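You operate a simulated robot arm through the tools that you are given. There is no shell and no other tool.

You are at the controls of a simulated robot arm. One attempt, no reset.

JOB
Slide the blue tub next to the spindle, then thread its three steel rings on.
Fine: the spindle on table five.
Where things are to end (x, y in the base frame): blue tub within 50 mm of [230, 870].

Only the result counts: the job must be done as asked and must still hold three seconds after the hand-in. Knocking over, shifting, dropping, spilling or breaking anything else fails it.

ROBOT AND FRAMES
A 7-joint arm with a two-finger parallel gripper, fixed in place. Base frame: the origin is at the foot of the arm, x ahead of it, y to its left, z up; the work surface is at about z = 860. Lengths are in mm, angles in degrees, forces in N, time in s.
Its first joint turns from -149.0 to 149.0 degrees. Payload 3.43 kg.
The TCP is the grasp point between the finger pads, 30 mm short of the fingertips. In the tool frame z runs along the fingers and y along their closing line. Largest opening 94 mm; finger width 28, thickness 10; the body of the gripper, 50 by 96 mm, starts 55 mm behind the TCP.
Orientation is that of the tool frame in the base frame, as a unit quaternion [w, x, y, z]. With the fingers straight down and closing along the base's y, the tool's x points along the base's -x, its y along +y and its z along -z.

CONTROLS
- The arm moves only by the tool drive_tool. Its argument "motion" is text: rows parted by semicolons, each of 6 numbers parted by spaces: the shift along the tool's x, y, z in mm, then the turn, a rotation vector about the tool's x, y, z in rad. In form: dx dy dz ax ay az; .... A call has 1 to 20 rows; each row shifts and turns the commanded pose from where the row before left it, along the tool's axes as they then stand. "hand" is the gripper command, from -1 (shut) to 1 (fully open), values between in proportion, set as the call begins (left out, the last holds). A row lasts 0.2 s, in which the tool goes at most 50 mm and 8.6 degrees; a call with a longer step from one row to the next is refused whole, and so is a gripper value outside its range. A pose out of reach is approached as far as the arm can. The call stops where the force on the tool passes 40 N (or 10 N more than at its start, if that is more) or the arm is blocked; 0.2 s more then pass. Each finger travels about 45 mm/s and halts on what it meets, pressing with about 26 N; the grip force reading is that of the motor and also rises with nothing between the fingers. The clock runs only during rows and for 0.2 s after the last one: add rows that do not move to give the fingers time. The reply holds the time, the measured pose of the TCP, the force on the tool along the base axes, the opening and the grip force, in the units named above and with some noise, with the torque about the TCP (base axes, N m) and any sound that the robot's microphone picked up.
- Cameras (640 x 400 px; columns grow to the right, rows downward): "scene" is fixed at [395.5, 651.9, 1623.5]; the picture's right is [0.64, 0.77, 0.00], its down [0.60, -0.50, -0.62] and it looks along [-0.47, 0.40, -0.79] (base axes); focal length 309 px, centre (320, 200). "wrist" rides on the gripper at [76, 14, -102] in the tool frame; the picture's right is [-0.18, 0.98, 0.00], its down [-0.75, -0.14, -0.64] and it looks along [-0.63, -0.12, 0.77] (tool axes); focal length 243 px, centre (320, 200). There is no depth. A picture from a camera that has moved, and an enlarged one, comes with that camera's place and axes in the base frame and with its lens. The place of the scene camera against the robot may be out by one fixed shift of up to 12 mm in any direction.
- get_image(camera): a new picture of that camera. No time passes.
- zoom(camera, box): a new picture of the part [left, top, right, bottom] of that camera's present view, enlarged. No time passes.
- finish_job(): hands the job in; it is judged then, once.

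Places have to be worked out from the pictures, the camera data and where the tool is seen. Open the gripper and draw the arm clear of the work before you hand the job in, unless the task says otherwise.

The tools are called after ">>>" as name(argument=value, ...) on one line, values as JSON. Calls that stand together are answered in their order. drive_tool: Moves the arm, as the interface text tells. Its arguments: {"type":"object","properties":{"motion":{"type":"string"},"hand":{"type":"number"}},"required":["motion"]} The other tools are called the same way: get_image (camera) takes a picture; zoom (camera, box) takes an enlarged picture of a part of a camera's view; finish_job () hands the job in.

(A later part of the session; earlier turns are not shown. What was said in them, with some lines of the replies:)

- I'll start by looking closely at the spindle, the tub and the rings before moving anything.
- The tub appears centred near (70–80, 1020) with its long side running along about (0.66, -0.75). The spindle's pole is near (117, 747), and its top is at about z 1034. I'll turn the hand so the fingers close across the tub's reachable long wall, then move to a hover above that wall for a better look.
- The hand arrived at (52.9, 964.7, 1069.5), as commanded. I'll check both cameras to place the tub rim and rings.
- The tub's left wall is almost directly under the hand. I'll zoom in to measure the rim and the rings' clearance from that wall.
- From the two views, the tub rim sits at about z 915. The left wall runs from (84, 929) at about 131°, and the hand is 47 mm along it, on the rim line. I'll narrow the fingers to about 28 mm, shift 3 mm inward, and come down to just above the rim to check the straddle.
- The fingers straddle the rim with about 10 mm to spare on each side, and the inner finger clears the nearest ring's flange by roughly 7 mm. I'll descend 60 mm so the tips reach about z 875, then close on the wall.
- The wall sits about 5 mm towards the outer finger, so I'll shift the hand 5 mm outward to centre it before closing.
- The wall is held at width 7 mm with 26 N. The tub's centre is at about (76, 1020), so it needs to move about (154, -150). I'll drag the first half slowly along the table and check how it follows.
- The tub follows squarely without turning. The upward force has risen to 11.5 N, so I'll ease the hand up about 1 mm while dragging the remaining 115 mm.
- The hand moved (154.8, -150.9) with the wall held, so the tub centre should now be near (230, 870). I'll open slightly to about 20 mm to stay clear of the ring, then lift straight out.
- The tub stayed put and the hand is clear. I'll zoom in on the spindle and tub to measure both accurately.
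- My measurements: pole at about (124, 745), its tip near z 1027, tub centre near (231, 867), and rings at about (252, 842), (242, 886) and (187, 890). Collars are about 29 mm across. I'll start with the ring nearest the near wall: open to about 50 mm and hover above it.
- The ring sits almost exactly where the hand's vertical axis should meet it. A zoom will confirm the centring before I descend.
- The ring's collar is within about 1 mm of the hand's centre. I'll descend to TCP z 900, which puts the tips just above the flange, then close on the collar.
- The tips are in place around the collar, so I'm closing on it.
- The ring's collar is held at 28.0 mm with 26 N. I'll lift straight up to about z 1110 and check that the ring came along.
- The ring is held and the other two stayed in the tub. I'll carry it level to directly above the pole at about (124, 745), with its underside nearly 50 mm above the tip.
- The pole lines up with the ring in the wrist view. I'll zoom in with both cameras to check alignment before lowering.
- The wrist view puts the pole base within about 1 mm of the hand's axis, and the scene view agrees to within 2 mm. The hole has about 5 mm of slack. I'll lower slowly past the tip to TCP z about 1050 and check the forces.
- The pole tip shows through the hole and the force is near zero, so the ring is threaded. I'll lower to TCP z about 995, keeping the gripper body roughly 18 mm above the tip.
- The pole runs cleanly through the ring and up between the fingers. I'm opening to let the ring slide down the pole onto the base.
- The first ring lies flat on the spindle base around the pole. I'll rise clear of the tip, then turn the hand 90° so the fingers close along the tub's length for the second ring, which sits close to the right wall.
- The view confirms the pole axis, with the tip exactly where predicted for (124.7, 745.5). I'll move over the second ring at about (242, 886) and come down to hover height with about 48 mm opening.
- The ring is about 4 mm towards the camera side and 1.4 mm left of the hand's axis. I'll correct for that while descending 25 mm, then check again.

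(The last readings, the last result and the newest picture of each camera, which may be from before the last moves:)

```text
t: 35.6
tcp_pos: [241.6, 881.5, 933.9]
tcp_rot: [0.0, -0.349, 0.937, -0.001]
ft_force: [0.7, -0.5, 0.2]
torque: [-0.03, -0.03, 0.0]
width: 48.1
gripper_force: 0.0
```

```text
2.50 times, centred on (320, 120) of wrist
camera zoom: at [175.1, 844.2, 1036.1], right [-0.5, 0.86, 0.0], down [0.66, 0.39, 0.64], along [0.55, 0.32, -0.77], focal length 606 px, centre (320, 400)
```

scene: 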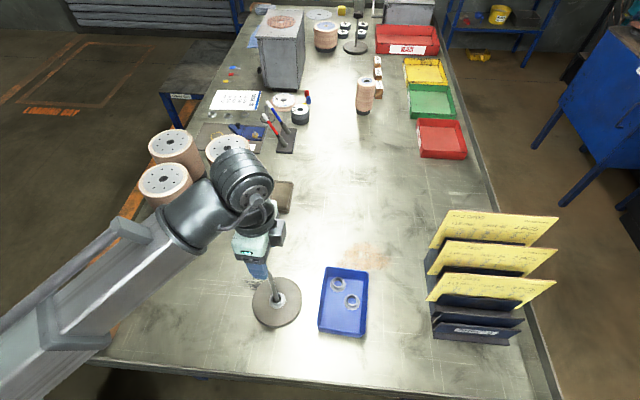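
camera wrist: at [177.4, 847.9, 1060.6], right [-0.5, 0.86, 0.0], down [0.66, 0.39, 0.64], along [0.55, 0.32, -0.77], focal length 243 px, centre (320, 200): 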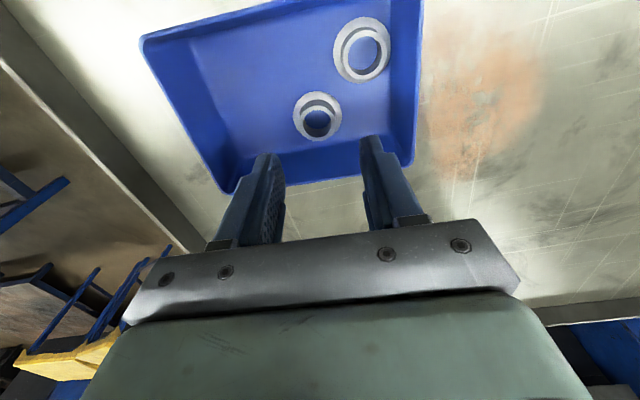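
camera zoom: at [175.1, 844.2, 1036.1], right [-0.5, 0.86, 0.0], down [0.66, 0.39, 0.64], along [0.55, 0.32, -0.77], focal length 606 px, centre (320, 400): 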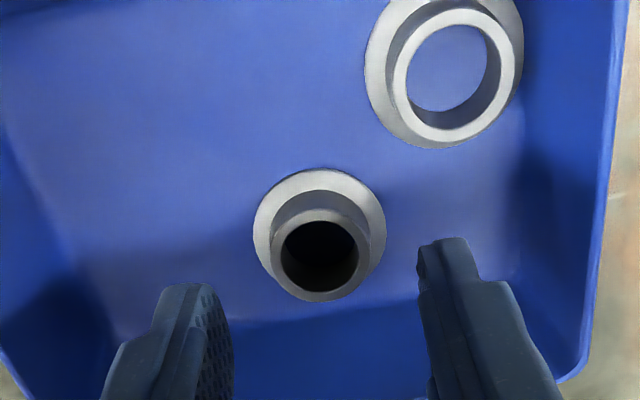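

The collar is now centred to within about 1 mm. I'll descend to TCP z 901 and close.

>>> drive_tool(motion="0 0 12 0 0 0; 0 0 11 0 0 0; 0 0 7 0 0 0; 0 0 3 0 0 0; 0 0 0 0 0 0")

>>> drive_tool(motion="0 0 0 0 0 0; 0 0 0 0 0 0; 0 0 0 0 0 0; 0 0 0 0 0 0", hand=-1)

>>> get_image(camera="wrist")

```text
t: 36.8
tcp_pos: [240.6, 882.8, 900.2]
tcp_rot: [0.0, -0.349, 0.937, 0.0]
ft_force: [0.4, -0.1, 0.6]
torque: [-0.02, -0.01, 0.0]
width: 47.8
gripper_force: 0.1
```

```text
t: 37.8
tcp_pos: [240.8, 881.5, 901.2]
tcp_rot: [0.001, -0.35, 0.937, 0.0]
ft_force: [0.0, -0.4, -0.3]
torque: [0.05, 0.04, 0.02]
width: 27.3
gripper_force: 26.2
```

```text
taken
camera wrist: at [174.5, 844.3, 1003.2], right [-0.5, 0.86, 0.0], down [0.66, 0.39, 0.64], along [0.55, 0.32, -0.77], focal length 243 px, centre (320, 200)
```

wrist: 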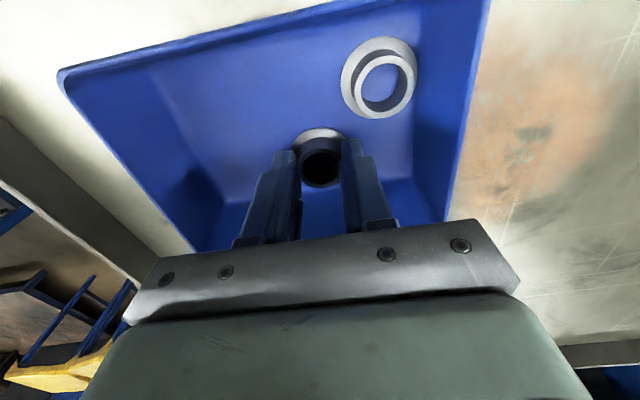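

The grip closed at 27.3 mm with 26 N. I'll lift straight up and confirm the ring is held.

>>> drive_tool(motion="0 0 -5 0 0 0; 0 0 -12 0 0 0; 0 0 -20 0 0 0; 0 0 -30 0 0 0; 0 0 -35 0 0 0; 0 0 -35 0 0 0; 0 0 -35 0 0 0; 0 0 -25 0 0 0; 0 0 -13 0 0 0; 0 0 0 0 0 0")

>>> get_image(camera="wrist")

>>> get_image(camera="scene")

```text
t: 40.0
tcp_pos: [240.6, 882.0, 1111.9]
tcp_rot: [0.001, -0.349, 0.937, 0.001]
ft_force: [0.8, 0.0, -0.1]
torque: [0.0, 0.0, -0.02]
width: 26.8
gripper_force: 26.4
```

```text
taken
camera wrist: at [175.1, 844.1, 1213.5], right [-0.5, 0.86, 0.0], down [0.66, 0.39, 0.64], along [0.55, 0.32, -0.77], focal length 243 px, centre (320, 200)
```

wrist: 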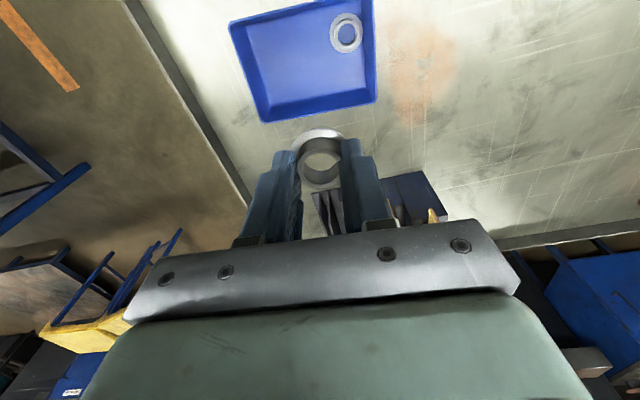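

```text
taken
```

scene: 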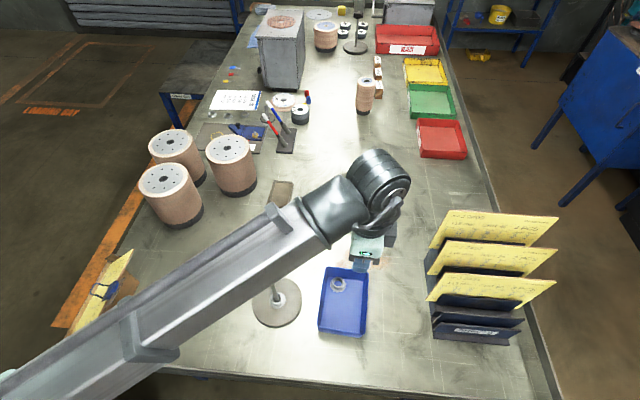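

The ring is up, but the width reads 26.8, slightly less than before. I'll zoom in to see whether it is slipping or tilting.

>>> zoom(camera="wrist", box=[256, 100, 384, 220])

>>> drive_tool(motion="0 0 0 0 0 0")

>>> zoom(camera="scene", box=[320, 200, 420, 300])

```text
3.33 times, centred on (320, 160) of wrist
camera zoom: at [175.1, 844.1, 1213.5], right [-0.5, 0.86, 0.0], down [0.66, 0.39, 0.64], along [0.55, 0.32, -0.77], focal length 809 px, centre (320, 333)
```

zoom: 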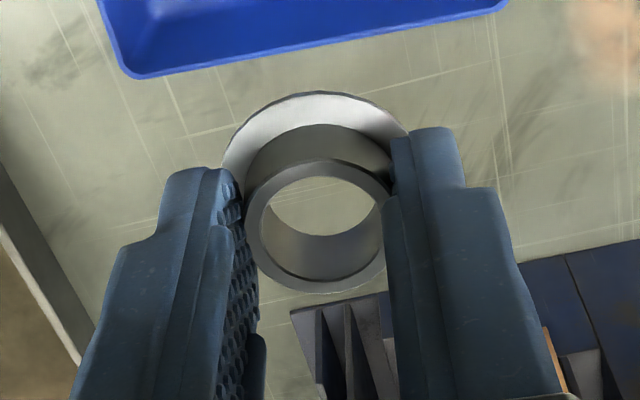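

```text
t: 40.4
tcp_pos: [241.2, 881.1, 1111.3]
tcp_rot: [0.0, -0.349, 0.937, -0.001]
ft_force: [0.0, -0.6, 0.6]
torque: [-0.01, 0.02, 0.03]
width: 27.3
gripper_force: 25.8
```

```text
4.00 times, centred on (370, 250) of scene
camera zoom: at [395.5, 651.9, 1623.5], right [0.64, 0.77, 0.0], down [0.6, -0.5, -0.62], along [-0.47, 0.4, -0.79], focal length 1234 px, centre (120, 0)
```

zoom: 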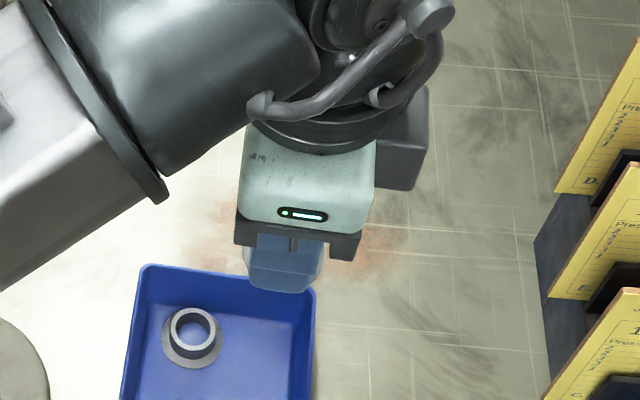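

The reading is back to 27.3 mm, so that was noise. The ring is level and centred at 20 mm below the TCP. I'll carry it to above the pole at about (124.7, 745.2).

>>> drive_tool(motion="6 -0.9 0 0 0 0; 16 -2.4 0 0 0 0; 24 -3.6 0 0 0 0; 28 -4.2 0 0 0 0; 28 -4.2 0 0 0 0; 26 -3.9 0 0 0 0; 22 -3.3 0 0 0 0; 16 -2.4 0 0 0 0; 8 -1.3 0 0 0 0; 3.3 -0.5 0 0 0 0; 0 0 0 0 0 0")

>>> zoom(camera="wrist", box=[256, 30, 384, 200])

>>> zoom(camera="scene", box=[232, 230, 312, 330])

```text
t: 42.8
tcp_pos: [123.6, 744.3, 1112.1]
tcp_rot: [-0.001, -0.35, 0.937, 0.0]
ft_force: [-0.2, 0.8, 0.3]
torque: [0.02, -0.01, -0.02]
width: 27.1
gripper_force: 25.8
```

```text
2.35 times, centred on (320, 115) of wrist
camera zoom: at [58.1, 708.2, 1213.5], right [-0.5, 0.86, 0.0], down [0.66, 0.39, 0.64], along [0.55, 0.32, -0.77], focal length 571 px, centre (320, 400)
```

zoom: 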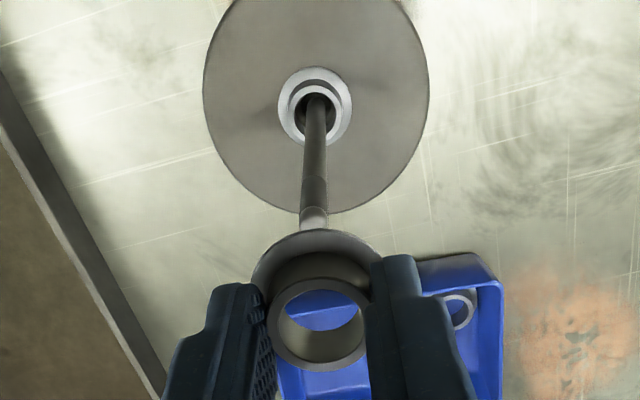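

```text
4.00 times, centred on (272, 280) of scene
camera zoom: at [395.5, 651.9, 1623.5], right [0.64, 0.77, 0.0], down [0.6, -0.5, -0.62], along [-0.47, 0.4, -0.79], focal length 1234 px, centre (512, -120)
```

zoom: 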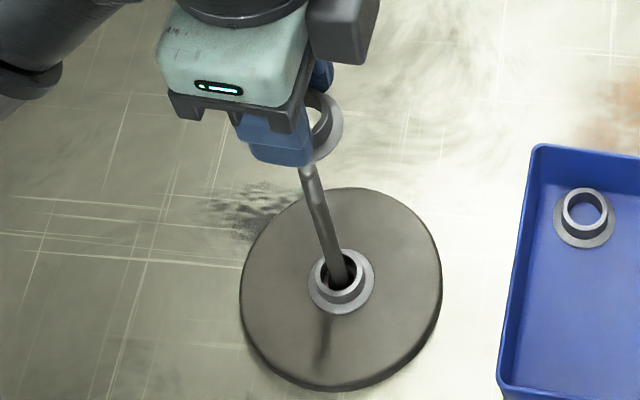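

The pole appears about 2 mm to the left of the hand's axis in this view. I'll take closer zooms before lowering.

>>> zoom(camera="scene", box=[256, 240, 304, 280])

>>> zoom(camera="wrist", box=[280, 100, 360, 200])

>>> zoom(camera="wrist", box=[256, 0, 384, 110])

```text
10.00 times, centred on (280, 260) of scene
camera zoom: at [395.5, 651.9, 1623.5], right [0.64, 0.77, 0.0], down [0.6, -0.5, -0.62], along [-0.47, 0.4, -0.79], focal length 3086 px, centre (720, -400)
```

zoom: 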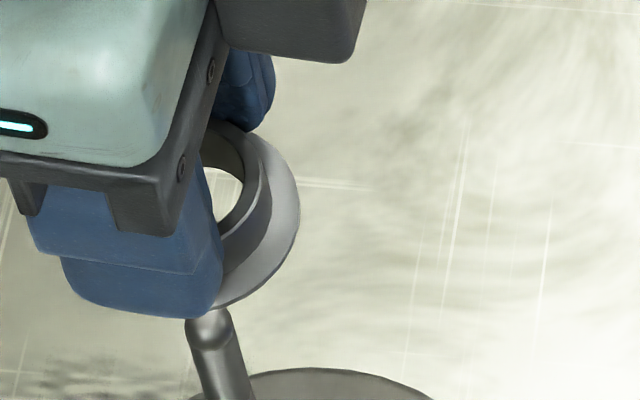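

```text
4.00 times, centred on (320, 150) of wrist
camera zoom: at [58.1, 708.2, 1213.5], right [-0.5, 0.86, 0.0], down [0.66, 0.39, 0.64], along [0.55, 0.32, -0.77], focal length 970 px, centre (320, 400)
```

zoom: 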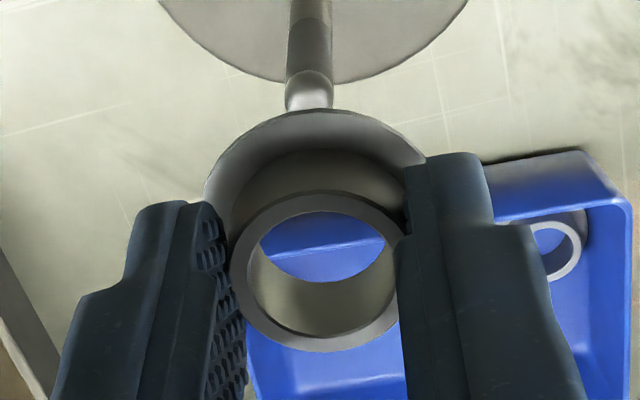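

```text
3.64 times, centred on (320, 55) of wrist
camera zoom: at [58.1, 708.2, 1213.5], right [-0.5, 0.86, 0.0], down [0.66, 0.39, 0.64], along [0.55, 0.32, -0.77], focal length 882 px, centre (320, 727)
```

zoom: 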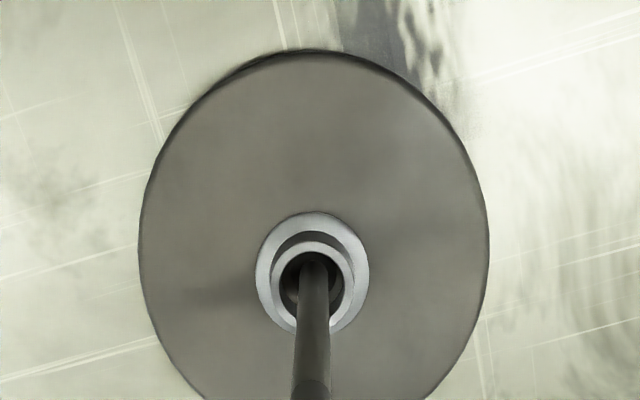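

From the wrist view the pole sits about 2 mm to the tool's -y and 1–2 mm to its +x of the ring. I'll shift by (1.8, -2) and lower until the ring is just above the tip, then look again.

>>> drive_tool(motion="1.8 -2 0 0 0 0; 0 0 10 0 0 0; 0 0 10 0 0 0; 0 0 10 0 0 0; 0 0 4 0 0 0; 0 0 0 0 0 0")

>>> zoom(camera="wrist", box=[280, 100, 360, 200])

>>> zoom(camera="scene", box=[256, 240, 304, 280])

```text
t: 44.2
tcp_pos: [123.9, 744.5, 1076.7]
tcp_rot: [0.0, -0.349, 0.937, 0.001]
ft_force: [-0.1, -0.2, -0.3]
torque: [0.01, 0.02, -0.01]
width: 27.1
gripper_force: 26.1
```

```text
4.00 times, centred on (320, 150) of wrist
camera zoom: at [58.1, 705.6, 1179.0], right [-0.5, 0.86, 0.0], down [0.66, 0.39, 0.64], along [0.55, 0.32, -0.77], focal length 970 px, centre (320, 400)
```

zoom: 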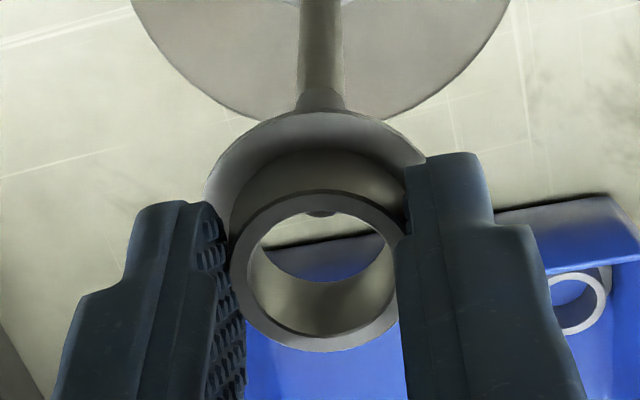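

```text
10.00 times, centred on (280, 260) of scene
camera zoom: at [395.5, 651.9, 1623.5], right [0.64, 0.77, 0.0], down [0.6, -0.5, -0.62], along [-0.47, 0.4, -0.79], focal length 3086 px, centre (720, -400)
```

zoom: 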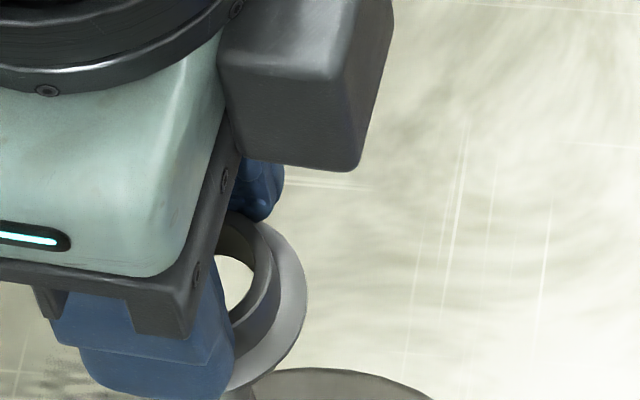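

The pole is centred left to right, and its tip is starting to show through the hole. I'll continue lowering slowly past the tip.

>>> drive_tool(motion="0 0 4 0 0 0; 0 0 4 0 0 0; 0 0 4 0 0 0; 0 0 4 0 0 0; 0 0 4 0 0 0; 0 0 4 0 0 0; 0 0 0 0 0 0")

>>> zoom(camera="wrist", box=[280, 100, 360, 200])

>>> zoom(camera="scene", box=[232, 230, 312, 330])

```text
t: 45.8
tcp_pos: [124.5, 743.7, 1053.4]
tcp_rot: [0.0, -0.35, 0.937, 0.0]
ft_force: [-0.1, 0.1, -0.5]
torque: [0.02, -0.01, 0.0]
width: 26.8
gripper_force: 26.2
```

```text
4.00 times, centred on (320, 150) of wrist
camera zoom: at [58.4, 705.1, 1155.1], right [-0.5, 0.86, 0.0], down [0.66, 0.39, 0.64], along [0.55, 0.32, -0.77], focal length 970 px, centre (320, 400)
```

zoom: 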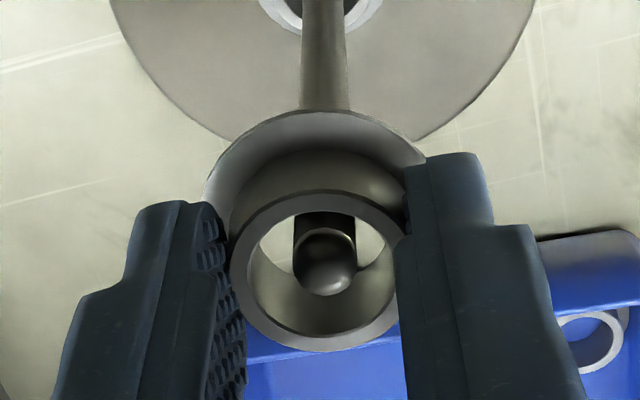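

```text
4.00 times, centred on (272, 280) of scene
camera zoom: at [395.5, 651.9, 1623.5], right [0.64, 0.77, 0.0], down [0.6, -0.5, -0.62], along [-0.47, 0.4, -0.79], focal length 1234 px, centre (512, -120)
```

zoom: 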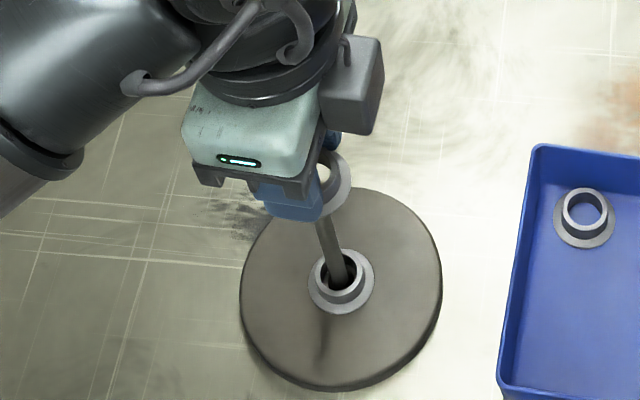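

The tip is inside the hole with clearance all round and no force. I'll lower to TCP z about 997.

>>> drive_tool(motion="0 0 8 0 0 0; 0 0 8 0 0 0; 0 0 8 0 0 0; 0 0 8 0 0 0; 0 0 8 0 0 0; 0 0 8 0 0 0; 0 0 8 0 0 0; 0 0 0 0 0 0")

>>> zoom(camera="wrist", box=[256, 60, 384, 260])

```text
t: 47.6
tcp_pos: [124.9, 743.2, 996.5]
tcp_rot: [0.0, -0.349, 0.937, 0.0]
ft_force: [-0.5, -0.4, -0.6]
torque: [0.03, 0.02, -0.02]
width: 27.1
gripper_force: 26.6
```

```text
2.00 times, centred on (320, 160) of wrist
camera zoom: at [58.1, 704.9, 1099.1], right [-0.5, 0.86, 0.0], down [0.66, 0.39, 0.64], along [0.55, 0.32, -0.77], focal length 485 px, centre (320, 280)
```

zoom: 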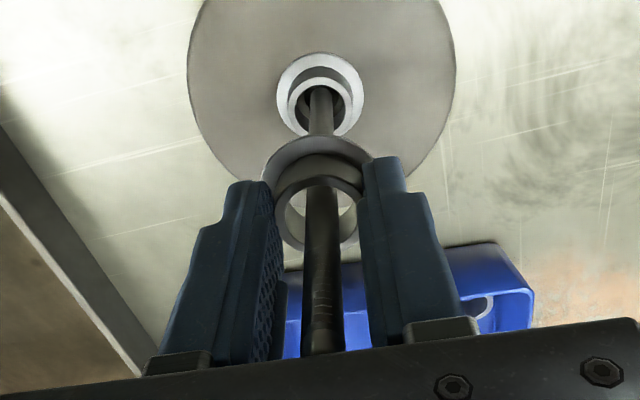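

The pole runs cleanly through the second ring. I'm opening to release it.

>>> drive_tool(motion="0 0 0 0 0 0; 0 0 0 0 0 0; 0 0 0 0 0 0; 0 0 0 0 0 0", hand=0.2)

>>> get_image(camera="wrist")

>>> zoom(camera="scene", box=[232, 230, 312, 330])

```text
t: 48.6
tcp_pos: [123.6, 742.6, 997.3]
tcp_rot: [-0.001, -0.349, 0.937, 0.0]
ft_force: [-0.1, 0.6, -0.2]
torque: [0.0, 0.02, 0.01]
width: 56.4
gripper_force: 0.0
```

```text
taken
camera wrist: at [58.1, 705.0, 1099.2], right [-0.5, 0.86, 0.0], down [0.66, 0.39, 0.64], along [0.55, 0.32, -0.77], focal length 243 px, centre (320, 200)
```

wrist: 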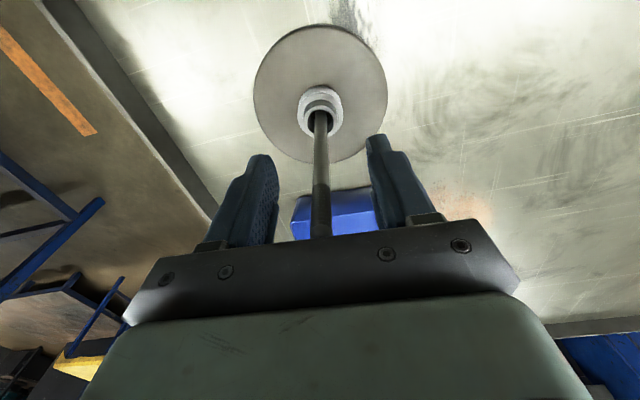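

```text
4.00 times, centred on (272, 280) of scene
camera zoom: at [395.5, 651.9, 1623.5], right [0.64, 0.77, 0.0], down [0.6, -0.5, -0.62], along [-0.47, 0.4, -0.79], focal length 1234 px, centre (512, -120)
```

zoom: 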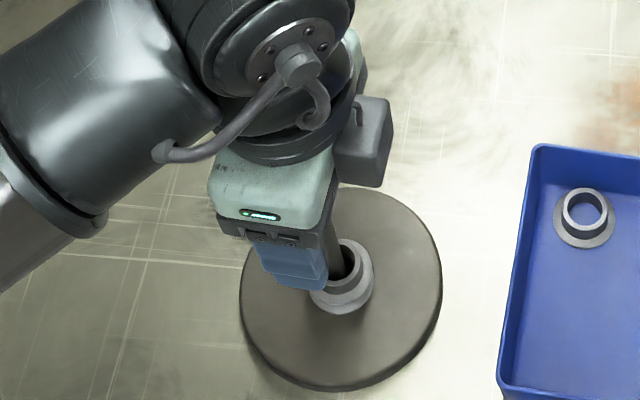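

Two rings are on the base, stacked around the pole. I'll rise clear and move over the last ring, near the tub's far-left corner, to see how much room there is around it.

>>> drive_tool(motion="0 0 -10 0 0 0; 0 0 -20 0 0 0; 0 0 -30 0 0 0; 0 0 -30 0 0 0; 0 0 -25 0 0 0; -10 4 0 0 0 0; -24 11 0 0 0 0; -30 14 0 0 0 0; -30 14 0 0 0 0; -26 12 0 0 0 0; -16 7 20 0 0 0; -6 2 30 0 0 0; 0 0 40 0 0 0; 0 0 30 0 0 0; 0 0 0 0 0 0")

>>> get_image(camera="wrist")

>>> get_image(camera="scene")

```text
t: 51.8
tcp_pos: [189.9, 885.3, 992.1]
tcp_rot: [0.001, -0.35, 0.937, 0.0]
ft_force: [-0.1, -0.3, 0.4]
torque: [-0.02, 0.0, 0.0]
width: 56.2
gripper_force: 0.1
```

```text
taken
camera wrist: at [123.7, 846.8, 1093.1], right [-0.5, 0.86, 0.0], down [0.66, 0.39, 0.64], along [0.55, 0.32, -0.77], focal length 243 px, centre (320, 200)
```

wrist: 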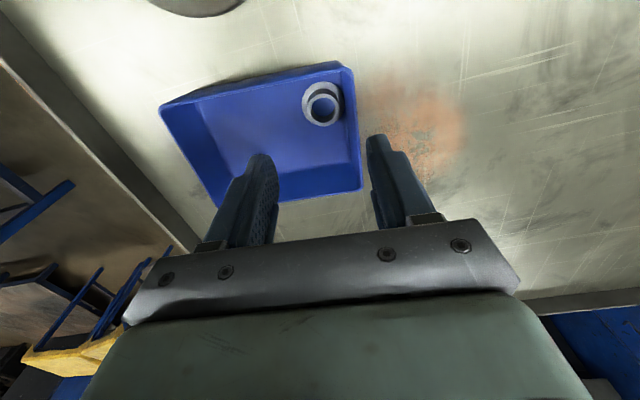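

```text
taken
```

scene: 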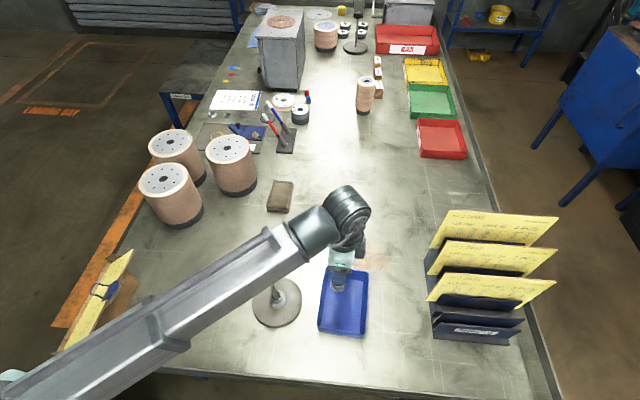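

>>> zoom(camera="wrist", box=[272, 50, 372, 150])

>>> zoom(camera="wrist", box=[150, 40, 374, 210])

```text
4.00 times, centred on (322, 100) of wrist
camera zoom: at [123.7, 846.8, 1093.1], right [-0.5, 0.86, 0.0], down [0.66, 0.39, 0.64], along [0.55, 0.32, -0.77], focal length 970 px, centre (312, 600)
```

zoom: 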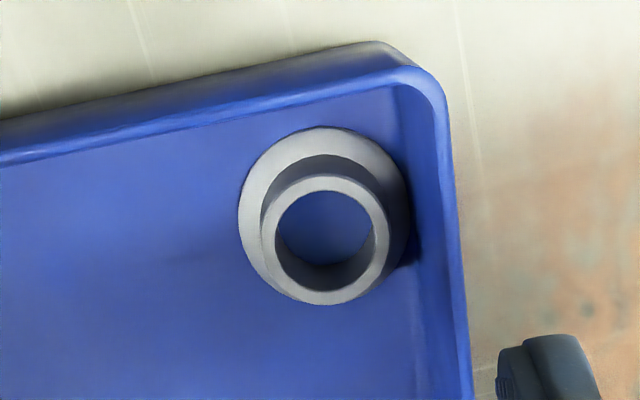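

```text
2.35 times, centred on (262, 125) of wrist
camera zoom: at [123.7, 846.8, 1093.1], right [-0.5, 0.86, 0.0], down [0.66, 0.39, 0.64], along [0.55, 0.32, -0.77], focal length 571 px, centre (456, 376)
```

zoom: 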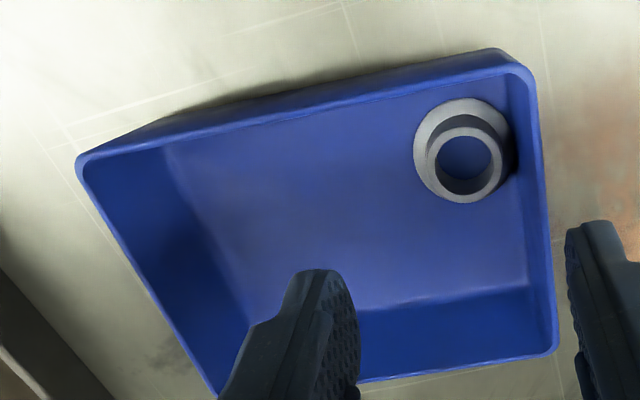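

The ring touches the far wall, but there is about 17 mm between its collar and the left wall at tip height, enough for a 10 mm finger. I'll turn the hand back so the fingers close across the tub's width, narrow to about 34 mm, and check from just above.

>>> drive_tool(motion="0 0 0 0 0 0.143; 0 0 0 0 0 0.143; 0 0 0 0 0 0.143; 0 0 0 0 0 0.143; 0 0 0 0 0 0.143; 0 0 0 0 0 0.143; 0 0 0 0 0 0.143; 0 0 0 0 0 0.143; 0 0 0 0 0 0.143; 0 0 0 0 0 0.143; 0 0 0 0 0 0.141; 3.2 -0.3 0 0 0 0; 0 0 20 0 0 0; 0 0 12 0 0 0; 0 0 0 0 0 0", hand=-0.277)

>>> get_image(camera="wrist")

>>> zoom(camera="wrist", box=[256, 60, 384, 200])

```text
t: 55.0
tcp_pos: [186.7, 886.7, 960.0]
tcp_rot: [-0.001, 0.416, 0.91, -0.001]
ft_force: [0.3, -0.4, 0.8]
torque: [-0.03, -0.02, 0.02]
width: 34.1
gripper_force: 0.0
```

```text
taken
camera wrist: at [149.1, 955.4, 1061.7], right [0.86, 0.5, 0.0], down [0.39, -0.66, 0.64], along [0.32, -0.55, -0.77], focal length 243 px, centre (320, 200)
```

wrist: 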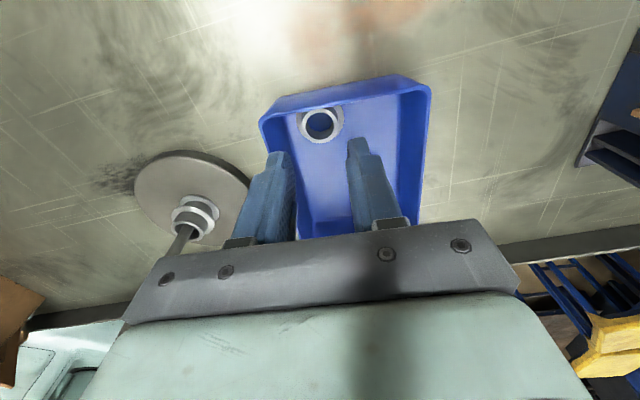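

```text
2.86 times, centred on (320, 130) of wrist
camera zoom: at [149.1, 955.4, 1061.7], right [0.86, 0.5, 0.0], down [0.39, -0.66, 0.64], along [0.32, -0.55, -0.77], focal length 693 px, centre (320, 400)
```

zoom: 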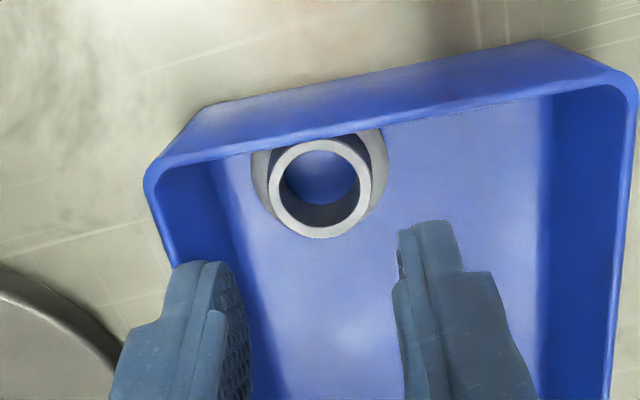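

The ring's centre is at tool offset (+1.3, +0.4). To leave room for the finger on the wall side I'll shift by (1.3, 2.0), then descend to TCP z about 925 and look again.

>>> drive_tool(motion="1.3 2 0 0 0 0; 0 0 12 0 0 0; 0 0 13 0 0 0; 0 0 10 0 0 0; 0 0 0 0 0 0")

>>> zoom(camera="wrist", box=[256, 80, 384, 240])

```text
t: 56.2
tcp_pos: [188.8, 889.8, 925.0]
tcp_rot: [0.0, 0.416, 0.909, 0.0]
ft_force: [-0.9, 0.0, 0.3]
torque: [0.02, 0.02, 0.01]
width: 33.9
gripper_force: 0.0
```

```text
2.50 times, centred on (320, 160) of wrist
camera zoom: at [150.2, 957.2, 1027.1], right [0.86, 0.5, 0.0], down [0.39, -0.66, 0.64], along [0.32, -0.55, -0.77], focal length 606 px, centre (320, 300)
```

zoom: 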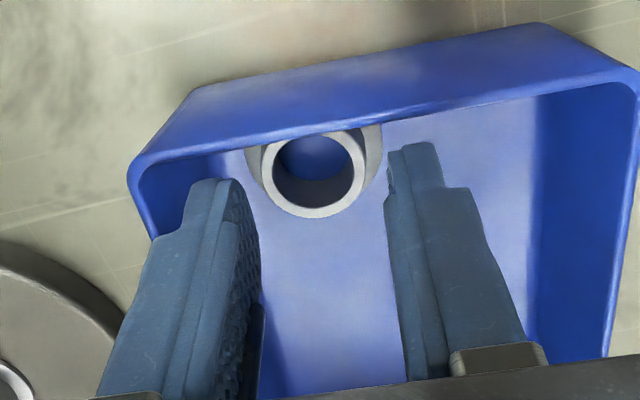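

The finger's thicker upper part looks close to the rim on the wall side. I'll zoom in there to measure the gap properly.

>>> zoom(camera="wrist", box=[228, 120, 300, 165])

>>> zoom(camera="scene", box=[310, 255, 370, 305])

```text
8.89 times, centred on (264, 142) of wrist
camera zoom: at [150.2, 957.2, 1027.1], right [0.86, 0.5, 0.0], down [0.39, -0.66, 0.64], along [0.32, -0.55, -0.77], focal length 2157 px, centre (818, 711)
```

zoom: 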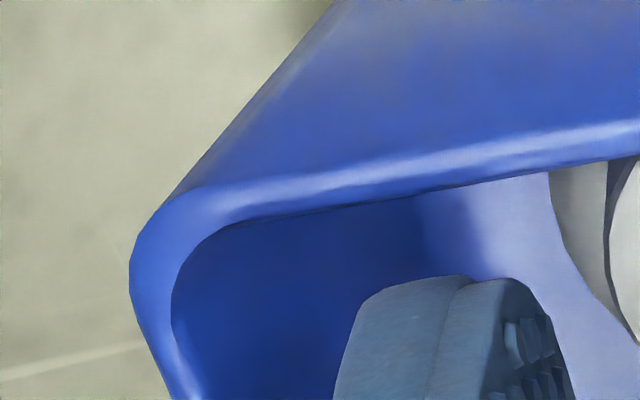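

```text
8.00 times, centred on (340, 280) of scene
camera zoom: at [395.5, 651.9, 1623.5], right [0.64, 0.77, 0.0], down [0.6, -0.5, -0.62], along [-0.47, 0.4, -0.79], focal length 2468 px, centre (160, -440)
```

zoom: 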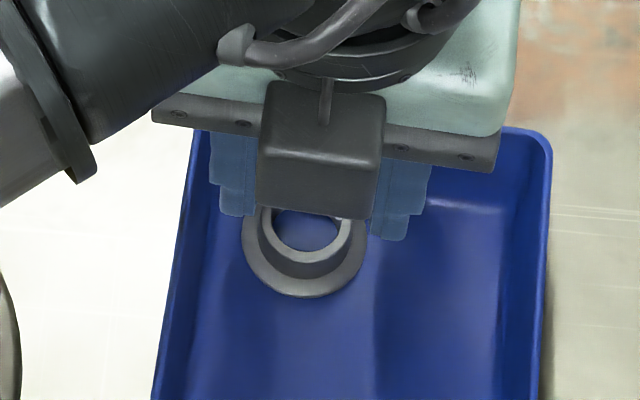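

Measured more carefully, the finger's shoulder sits about 32 mm from the hand's axis and the wall about 34–35 mm, so it clears by 2–3 mm. The collar clears the pads by about 2 mm. I'll descend gently to TCP z about 902 and watch the force.

>>> drive_tool(motion="0 0 5 0 0 0; 0 0 5 0 0 0; 0 0 5 0 0 0; 0 0 4 0 0 0; 0 0 3 0 0 0; 0 0 1 0 0 0; 0 0 0 0 0 0")

>>> zoom(camera="wrist", box=[256, 80, 384, 240])

```text
t: 57.8
tcp_pos: [187.7, 887.9, 903.4]
tcp_rot: [0.0, 0.416, 0.909, 0.0]
ft_force: [-0.2, -0.1, -0.2]
torque: [0.01, 0.03, -0.01]
width: 33.8
gripper_force: 0.1
```

```text
2.50 times, centred on (320, 160) of wrist
camera zoom: at [149.9, 957.3, 1004.4], right [0.86, 0.5, 0.0], down [0.39, -0.66, 0.64], along [0.32, -0.55, -0.77], focal length 606 px, centre (320, 300)
```

zoom: 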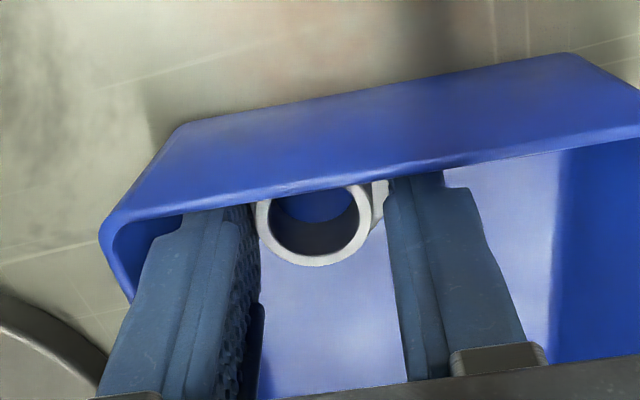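

No contact, and the fingers are on either side of the collar. I'll go 1.5 mm lower and close.

>>> drive_tool(motion="0 0 1.5 0 0 0; 0 0 0 0 0 0")

>>> drive_tool(motion="0 0 0 0 0 0; 0 0 0 0 0 0; 0 0 0 0 0 0; 0 0 0 0 0 0", hand=-1)

>>> get_image(camera="wrist")

```text
t: 58.4
tcp_pos: [190.0, 889.1, 900.8]
tcp_rot: [0.0, 0.415, 0.91, -0.001]
ft_force: [0.1, 0.5, 0.5]
torque: [0.0, 0.0, 0.0]
width: 33.9
gripper_force: 0.1
```

```text
t: 59.4
tcp_pos: [187.8, 889.5, 900.4]
tcp_rot: [0.001, 0.415, 0.91, 0.0]
ft_force: [-0.3, 0.5, 0.6]
torque: [0.0, 0.02, 0.04]
width: 27.1
gripper_force: 26.1
```

```text
taken
camera wrist: at [149.8, 957.4, 1002.9], right [0.86, 0.5, 0.0], down [0.39, -0.66, 0.64], along [0.32, -0.55, -0.77], focal length 243 px, centre (320, 200)
```

wrist: 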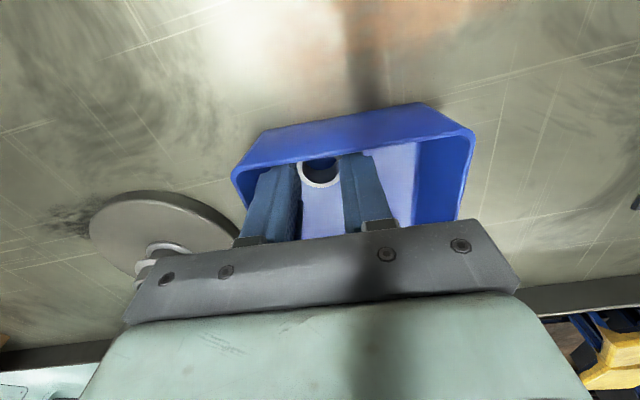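

The third ring is held at 27.1 mm. I'll lift straight up out of the tub.

>>> drive_tool(motion="0 0 -4 0 0 0; 0 0 -8 0 0 0; 0 0 -15 0 0 0; 0 0 -25 0 0 0; 0 0 -35 0 0 0; 0 0 -35 0 0 0; 0 0 -35 0 0 0; 0 0 -30 0 0 0; 0 0 -17 0 0 0; 0 0 -7 0 0 0; 0 0 0 0 0 0")

>>> get_image(camera="wrist")

>>> zoom(camera="wrist", box=[256, 100, 384, 220])

>>> get_image(camera="scene")

```text
t: 61.8
tcp_pos: [187.2, 887.8, 1112.0]
tcp_rot: [0.0, 0.415, 0.91, 0.0]
ft_force: [0.9, -0.1, 0.1]
torque: [0.01, -0.01, 0.02]
width: 26.9
gripper_force: 26.3
```

```text
taken
camera wrist: at [150.0, 957.1, 1214.2], right [0.86, 0.5, 0.0], down [0.39, -0.66, 0.64], along [0.32, -0.55, -0.77], focal length 243 px, centre (320, 200)
```

wrist: 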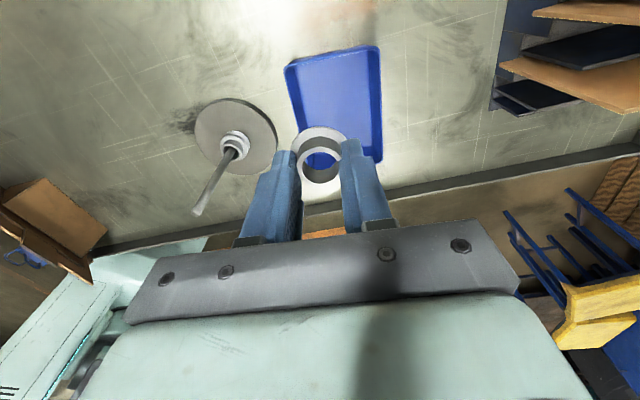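

```text
3.33 times, centred on (320, 160) of wrist
camera zoom: at [150.0, 957.1, 1214.2], right [0.86, 0.5, 0.0], down [0.39, -0.66, 0.64], along [0.32, -0.55, -0.77], focal length 809 px, centre (320, 333)
```

zoom: 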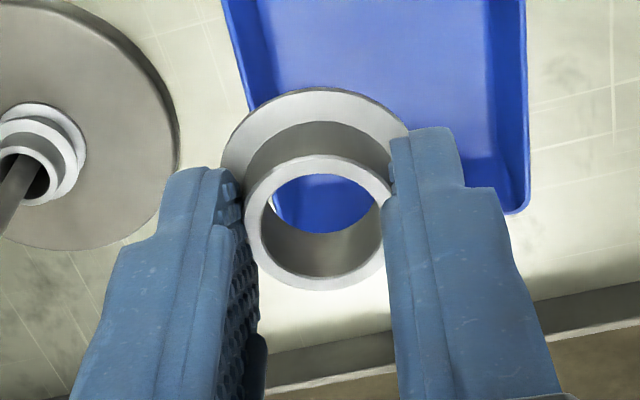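

```text
taken
```

scene: 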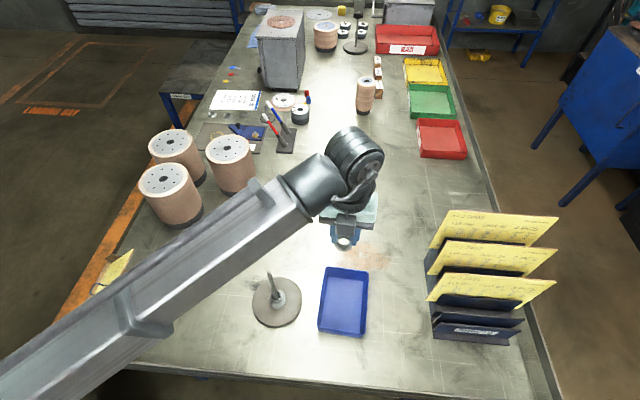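

The tub is empty and the last ring is held level. I'll carry it to above the pole and check alignment.

>>> drive_tool(motion="-2.5 -5 0 0 0 0; -6 -12.5 0 0 0 0; -9 -19 0 0 0 0; -10.5 -22.5 0 0 0 0; -10.5 -22.5 0 0 0 0; -10 -21.5 0 0 0 0; -9 -19 0 0 0 0; -6 -12.5 0 0 0 0; -2.7 -5.7 0 0 0 0; -1 -2 0 0 0 0; 0 0 0 0 0 0")

>>> zoom(camera="wrist", box=[256, 30, 384, 200])

>>> zoom(camera="scene", box=[232, 230, 312, 330])

>>> zoom(camera="wrist", box=[256, 0, 384, 110])

```text
t: 64.2
tcp_pos: [123.1, 744.8, 1111.6]
tcp_rot: [0.0, 0.416, 0.909, 0.0]
ft_force: [0.5, 0.2, 0.2]
torque: [-0.02, 0.0, 0.03]
width: 27.2
gripper_force: 25.8
```

```text
2.35 times, centred on (320, 115) of wrist
camera zoom: at [86.2, 813.2, 1213.7], right [0.86, 0.5, 0.0], down [0.39, -0.66, 0.64], along [0.32, -0.55, -0.77], focal length 571 px, centre (320, 400)
```

zoom: 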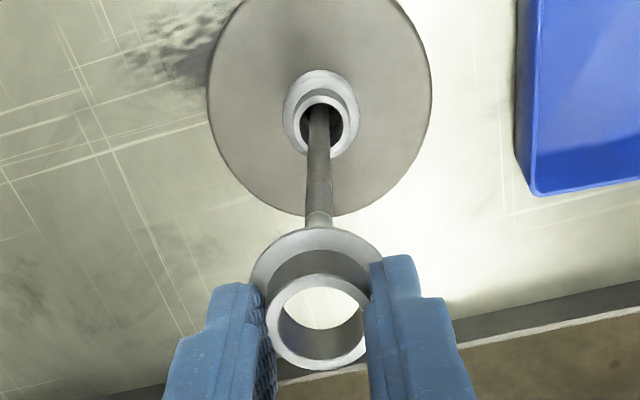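

```text
4.00 times, centred on (272, 280) of scene
camera zoom: at [395.5, 651.9, 1623.5], right [0.64, 0.77, 0.0], down [0.6, -0.5, -0.62], along [-0.47, 0.4, -0.79], focal length 1234 px, centre (512, -120)
```

zoom: 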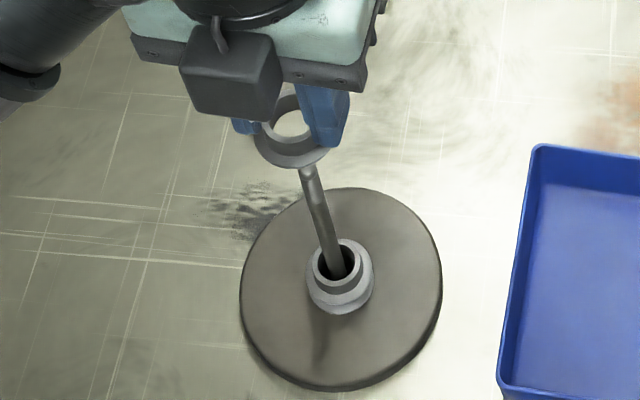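

```text
3.64 times, centred on (320, 55) of wrist
camera zoom: at [86.2, 813.2, 1213.7], right [0.86, 0.5, 0.0], down [0.39, -0.66, 0.64], along [0.32, -0.55, -0.77], focal length 882 px, centre (320, 727)
```

zoom: 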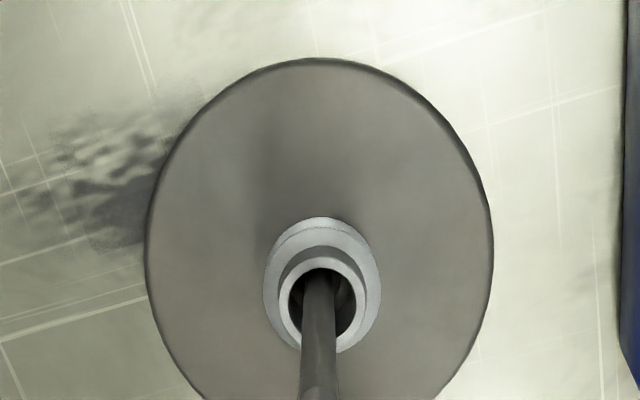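

The ring and pole line up left to right, and the disc edges put the pole about 1 mm to tool -x. I'll shift 1 mm and lower slowly until the tip is inside the hole.

>>> drive_tool(motion="-1 0 0 0 0 0; 0 0 10 0 0 0; 0 0 10 0 0 0; 0 0 8 0 0 0; 0 0 5 0 0 0; 0 0 4 0 0 0; 0 0 4 0 0 0; 0 0 4 0 0 0; 0 0 4 0 0 0; 0 0 4 0 0 0; 0 0 4 0 0 0; 0 0 0 0 0 0")

>>> zoom(camera="wrist", box=[280, 100, 360, 200])

>>> zoom(camera="scene", box=[232, 230, 312, 330])

```text
t: 66.8
tcp_pos: [125.6, 743.9, 1054.4]
tcp_rot: [0.0, 0.416, 0.909, 0.0]
ft_force: [-0.1, 0.6, -0.4]
torque: [0.02, 0.0, 0.02]
width: 27.0
gripper_force: 25.9
```

```text
4.00 times, centred on (320, 150) of wrist
camera zoom: at [86.9, 812.4, 1156.5], right [0.86, 0.5, 0.0], down [0.39, -0.66, 0.64], along [0.32, -0.55, -0.77], focal length 970 px, centre (320, 400)
```

zoom: 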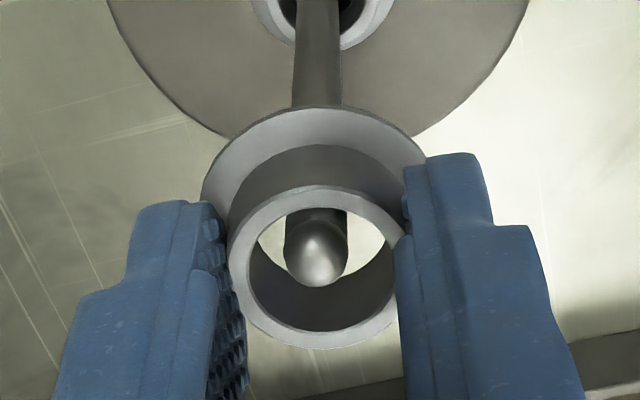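

```text
4.00 times, centred on (272, 280) of scene
camera zoom: at [395.5, 651.9, 1623.5], right [0.64, 0.77, 0.0], down [0.6, -0.5, -0.62], along [-0.47, 0.4, -0.79], focal length 1234 px, centre (512, -120)
```

zoom: 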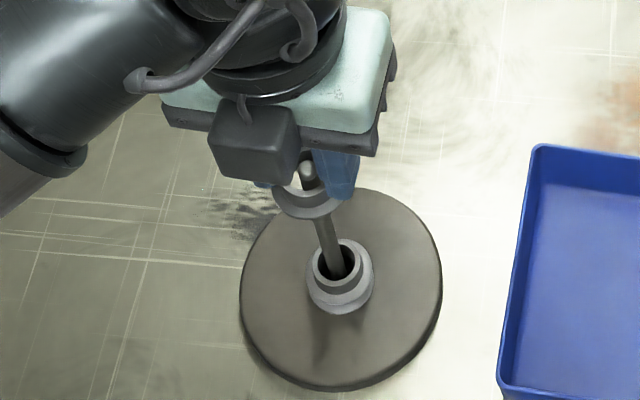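

The tip is inside the third ring's hole with room all round and no force. I'll lower to TCP z about 997 and release there.

>>> drive_tool(motion="0 0 8 0 0 0; 0 0 8 0 0 0; 0 0 8 0 0 0; 0 0 8 0 0 0; 0 0 8 0 0 0; 0 0 8 0 0 0; 0 0 8 0 0 0; 0 0 0 0 0 0")

>>> drive_tool(motion="0 0 0 0 0 0; 0 0 0 0 0 0; 0 0 0 0 0 0; 0 0 0 0 0 0", hand=0.2)

>>> get_image(camera="wrist")

>>> zoom(camera="scene", box=[232, 230, 312, 330])

```text
t: 68.6
tcp_pos: [125.2, 744.6, 998.0]
tcp_rot: [0.0, 0.415, 0.91, 0.001]
ft_force: [-0.3, 0.6, -0.4]
torque: [-0.01, 0.03, 0.0]
width: 27.1
gripper_force: 26.1
```

```text
t: 69.6
tcp_pos: [126.1, 743.9, 998.7]
tcp_rot: [-0.001, 0.415, 0.91, 0.0]
ft_force: [-0.4, 0.7, -0.1]
torque: [0.02, 0.0, 0.0]
width: 56.4
gripper_force: 0.0
```

```text
taken
camera wrist: at [86.9, 812.5, 1100.4], right [0.86, 0.5, 0.0], down [0.39, -0.66, 0.64], along [0.32, -0.55, -0.77], focal length 243 px, centre (320, 200)
```

wrist: 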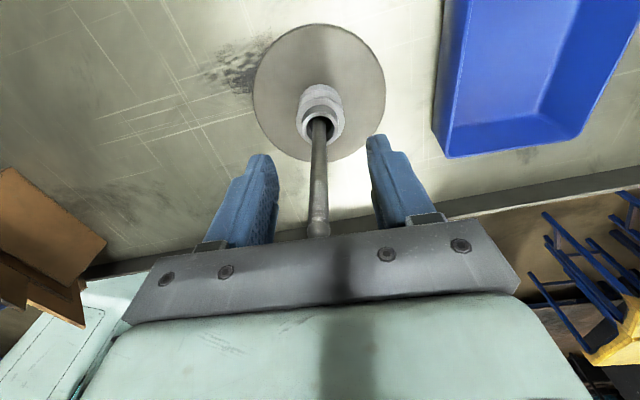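

```text
4.00 times, centred on (272, 280) of scene
camera zoom: at [395.5, 651.9, 1623.5], right [0.64, 0.77, 0.0], down [0.6, -0.5, -0.62], along [-0.47, 0.4, -0.79], focal length 1234 px, centre (512, -120)
```

zoom: 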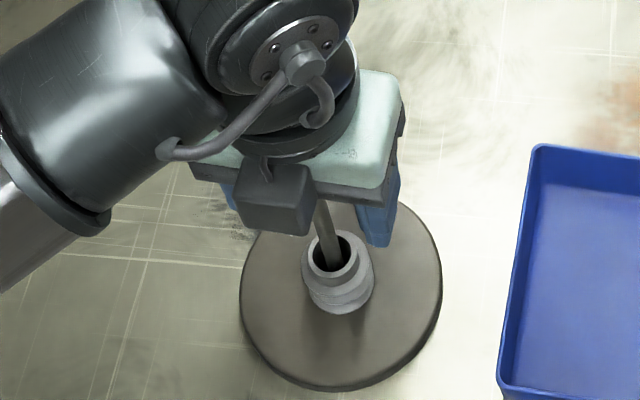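

All three rings are stacked on the spindle. I'll rise straight off the pole, open fully and move the arm clear, then check the final scene.

>>> drive_tool(motion="0 0 -10 0 0 0; 0 0 -20 0 0 0; 0 0 -30 0 0 0; 0 0 -35 0 0 0; 0 0 -40 0 0 0; 0 0 -40 0 0 0; 0 0 -30 0 0 0; 15 0 -5 0 0 0; 30 0 0 0 0 0; 40 0 0 0 0 0; 40 0 0 0 0 0; 40 0 0 0 0 0; 30 0 0 0 0 0; 15 0 0 0 0 0; 0 0 0 0 0 0")

>>> get_image(camera="scene")

>>> zoom(camera="scene", box=[240, 250, 400, 350])

>>> get_image(camera="wrist")

```text
t: 72.8
tcp_pos: [-10.3, 919.3, 1173.4]
tcp_rot: [0.0, 0.416, 0.909, 0.0]
ft_force: [-0.4, -0.2, -0.7]
torque: [-0.01, 0.02, -0.02]
width: 56.3
gripper_force: 0.0
out of reach, approached as far as the arm can: row 6, 7, 8
```

```text
taken
```

scene: 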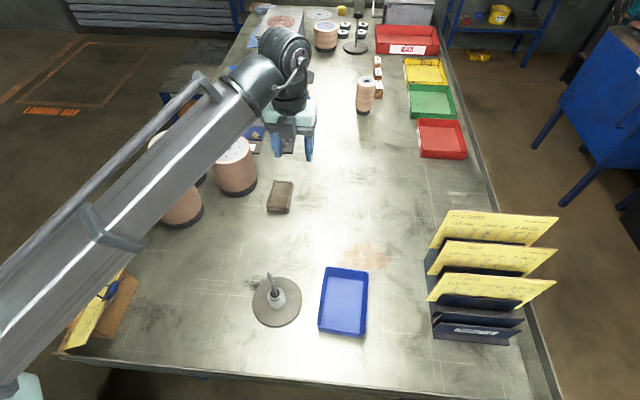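

```text
4.00 times, centred on (320, 300) of scene
camera zoom: at [395.5, 651.9, 1623.5], right [0.64, 0.77, 0.0], down [0.6, -0.5, -0.62], along [-0.47, 0.4, -0.79], focal length 1234 px, centre (320, -200)
```

zoom: 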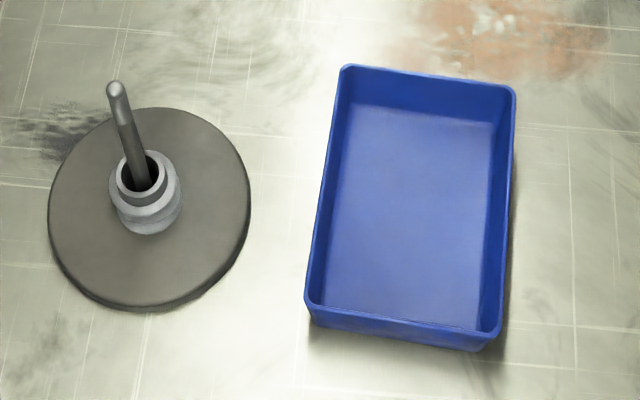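

```text
taken
camera wrist: at [-48.7, 988.3, 1275.2], right [0.86, 0.5, 0.0], down [0.39, -0.66, 0.64], along [0.32, -0.55, -0.77], focal length 243 px, centre (320, 200)
```

wrist: 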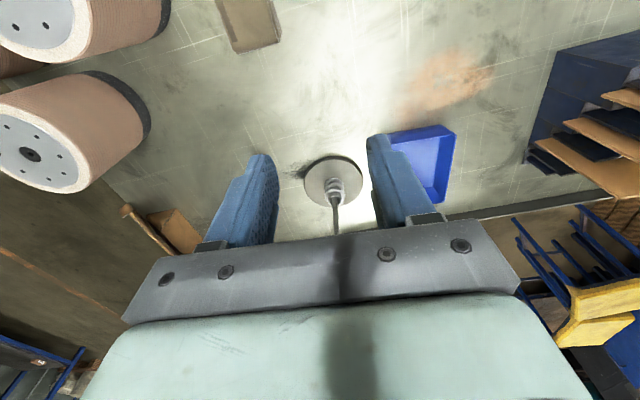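

The three rings are stacked on the unmoved spindle. The empty tub's centre measures about (233, 865), well within tolerance, and nothing else has shifted. I'll open the gripper fully and let everything settle before handing in.

>>> drive_tool(motion="0 0 0 0 0 0; 0 0 0 0 0 0; 0 0 0 0 0 0; 0 0 0 0 0 0", hand=1)

>>> zoom(camera="scene", box=[240, 250, 400, 350])

```text
t: 73.8
tcp_pos: [-9.9, 919.7, 1172.6]
tcp_rot: [0.0, 0.415, 0.91, 0.0]
ft_force: [-1.2, -0.5, -0.2]
torque: [0.0, 0.03, -0.03]
width: 94.0
gripper_force: 0.0
```

```text
4.00 times, centred on (320, 300) of scene
camera zoom: at [395.5, 651.9, 1623.5], right [0.64, 0.77, 0.0], down [0.6, -0.5, -0.62], along [-0.47, 0.4, -0.79], focal length 1234 px, centre (320, -200)
```

zoom: 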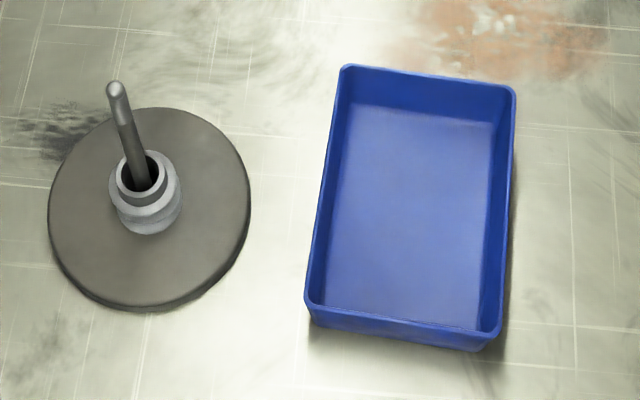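

Everything is still: the tub is in place, three rings are on the spindle, the gripper is open and the arm is clear. I'm handing in the job.

>>> finish_job()

```text
The job is handed in.
```

The job is handed in: the blue tub is next to the spindle and its three steel rings are threaded on. I don't have the judge's result.

- **Tub:** its centre measured about (233, 865) in the final picture, roughly 6 mm from the target of (230, 870). It is now empty.
- **Rings:** all three are stacked around the pole on the spindle's base. I let each ring go about 80 mm below the pole's tip and it slid down to the base or stack, because the gripper body could not go lower over the pole.
- **Everything else:** in the last pictures the spindle had not moved and I saw nothing else shifted or knocked over. The gripper was fully open and the arm was clear.

I took "the spindle on table five" to be the one beside the target spot. There is a second stand at the far end of the table that I left alone.
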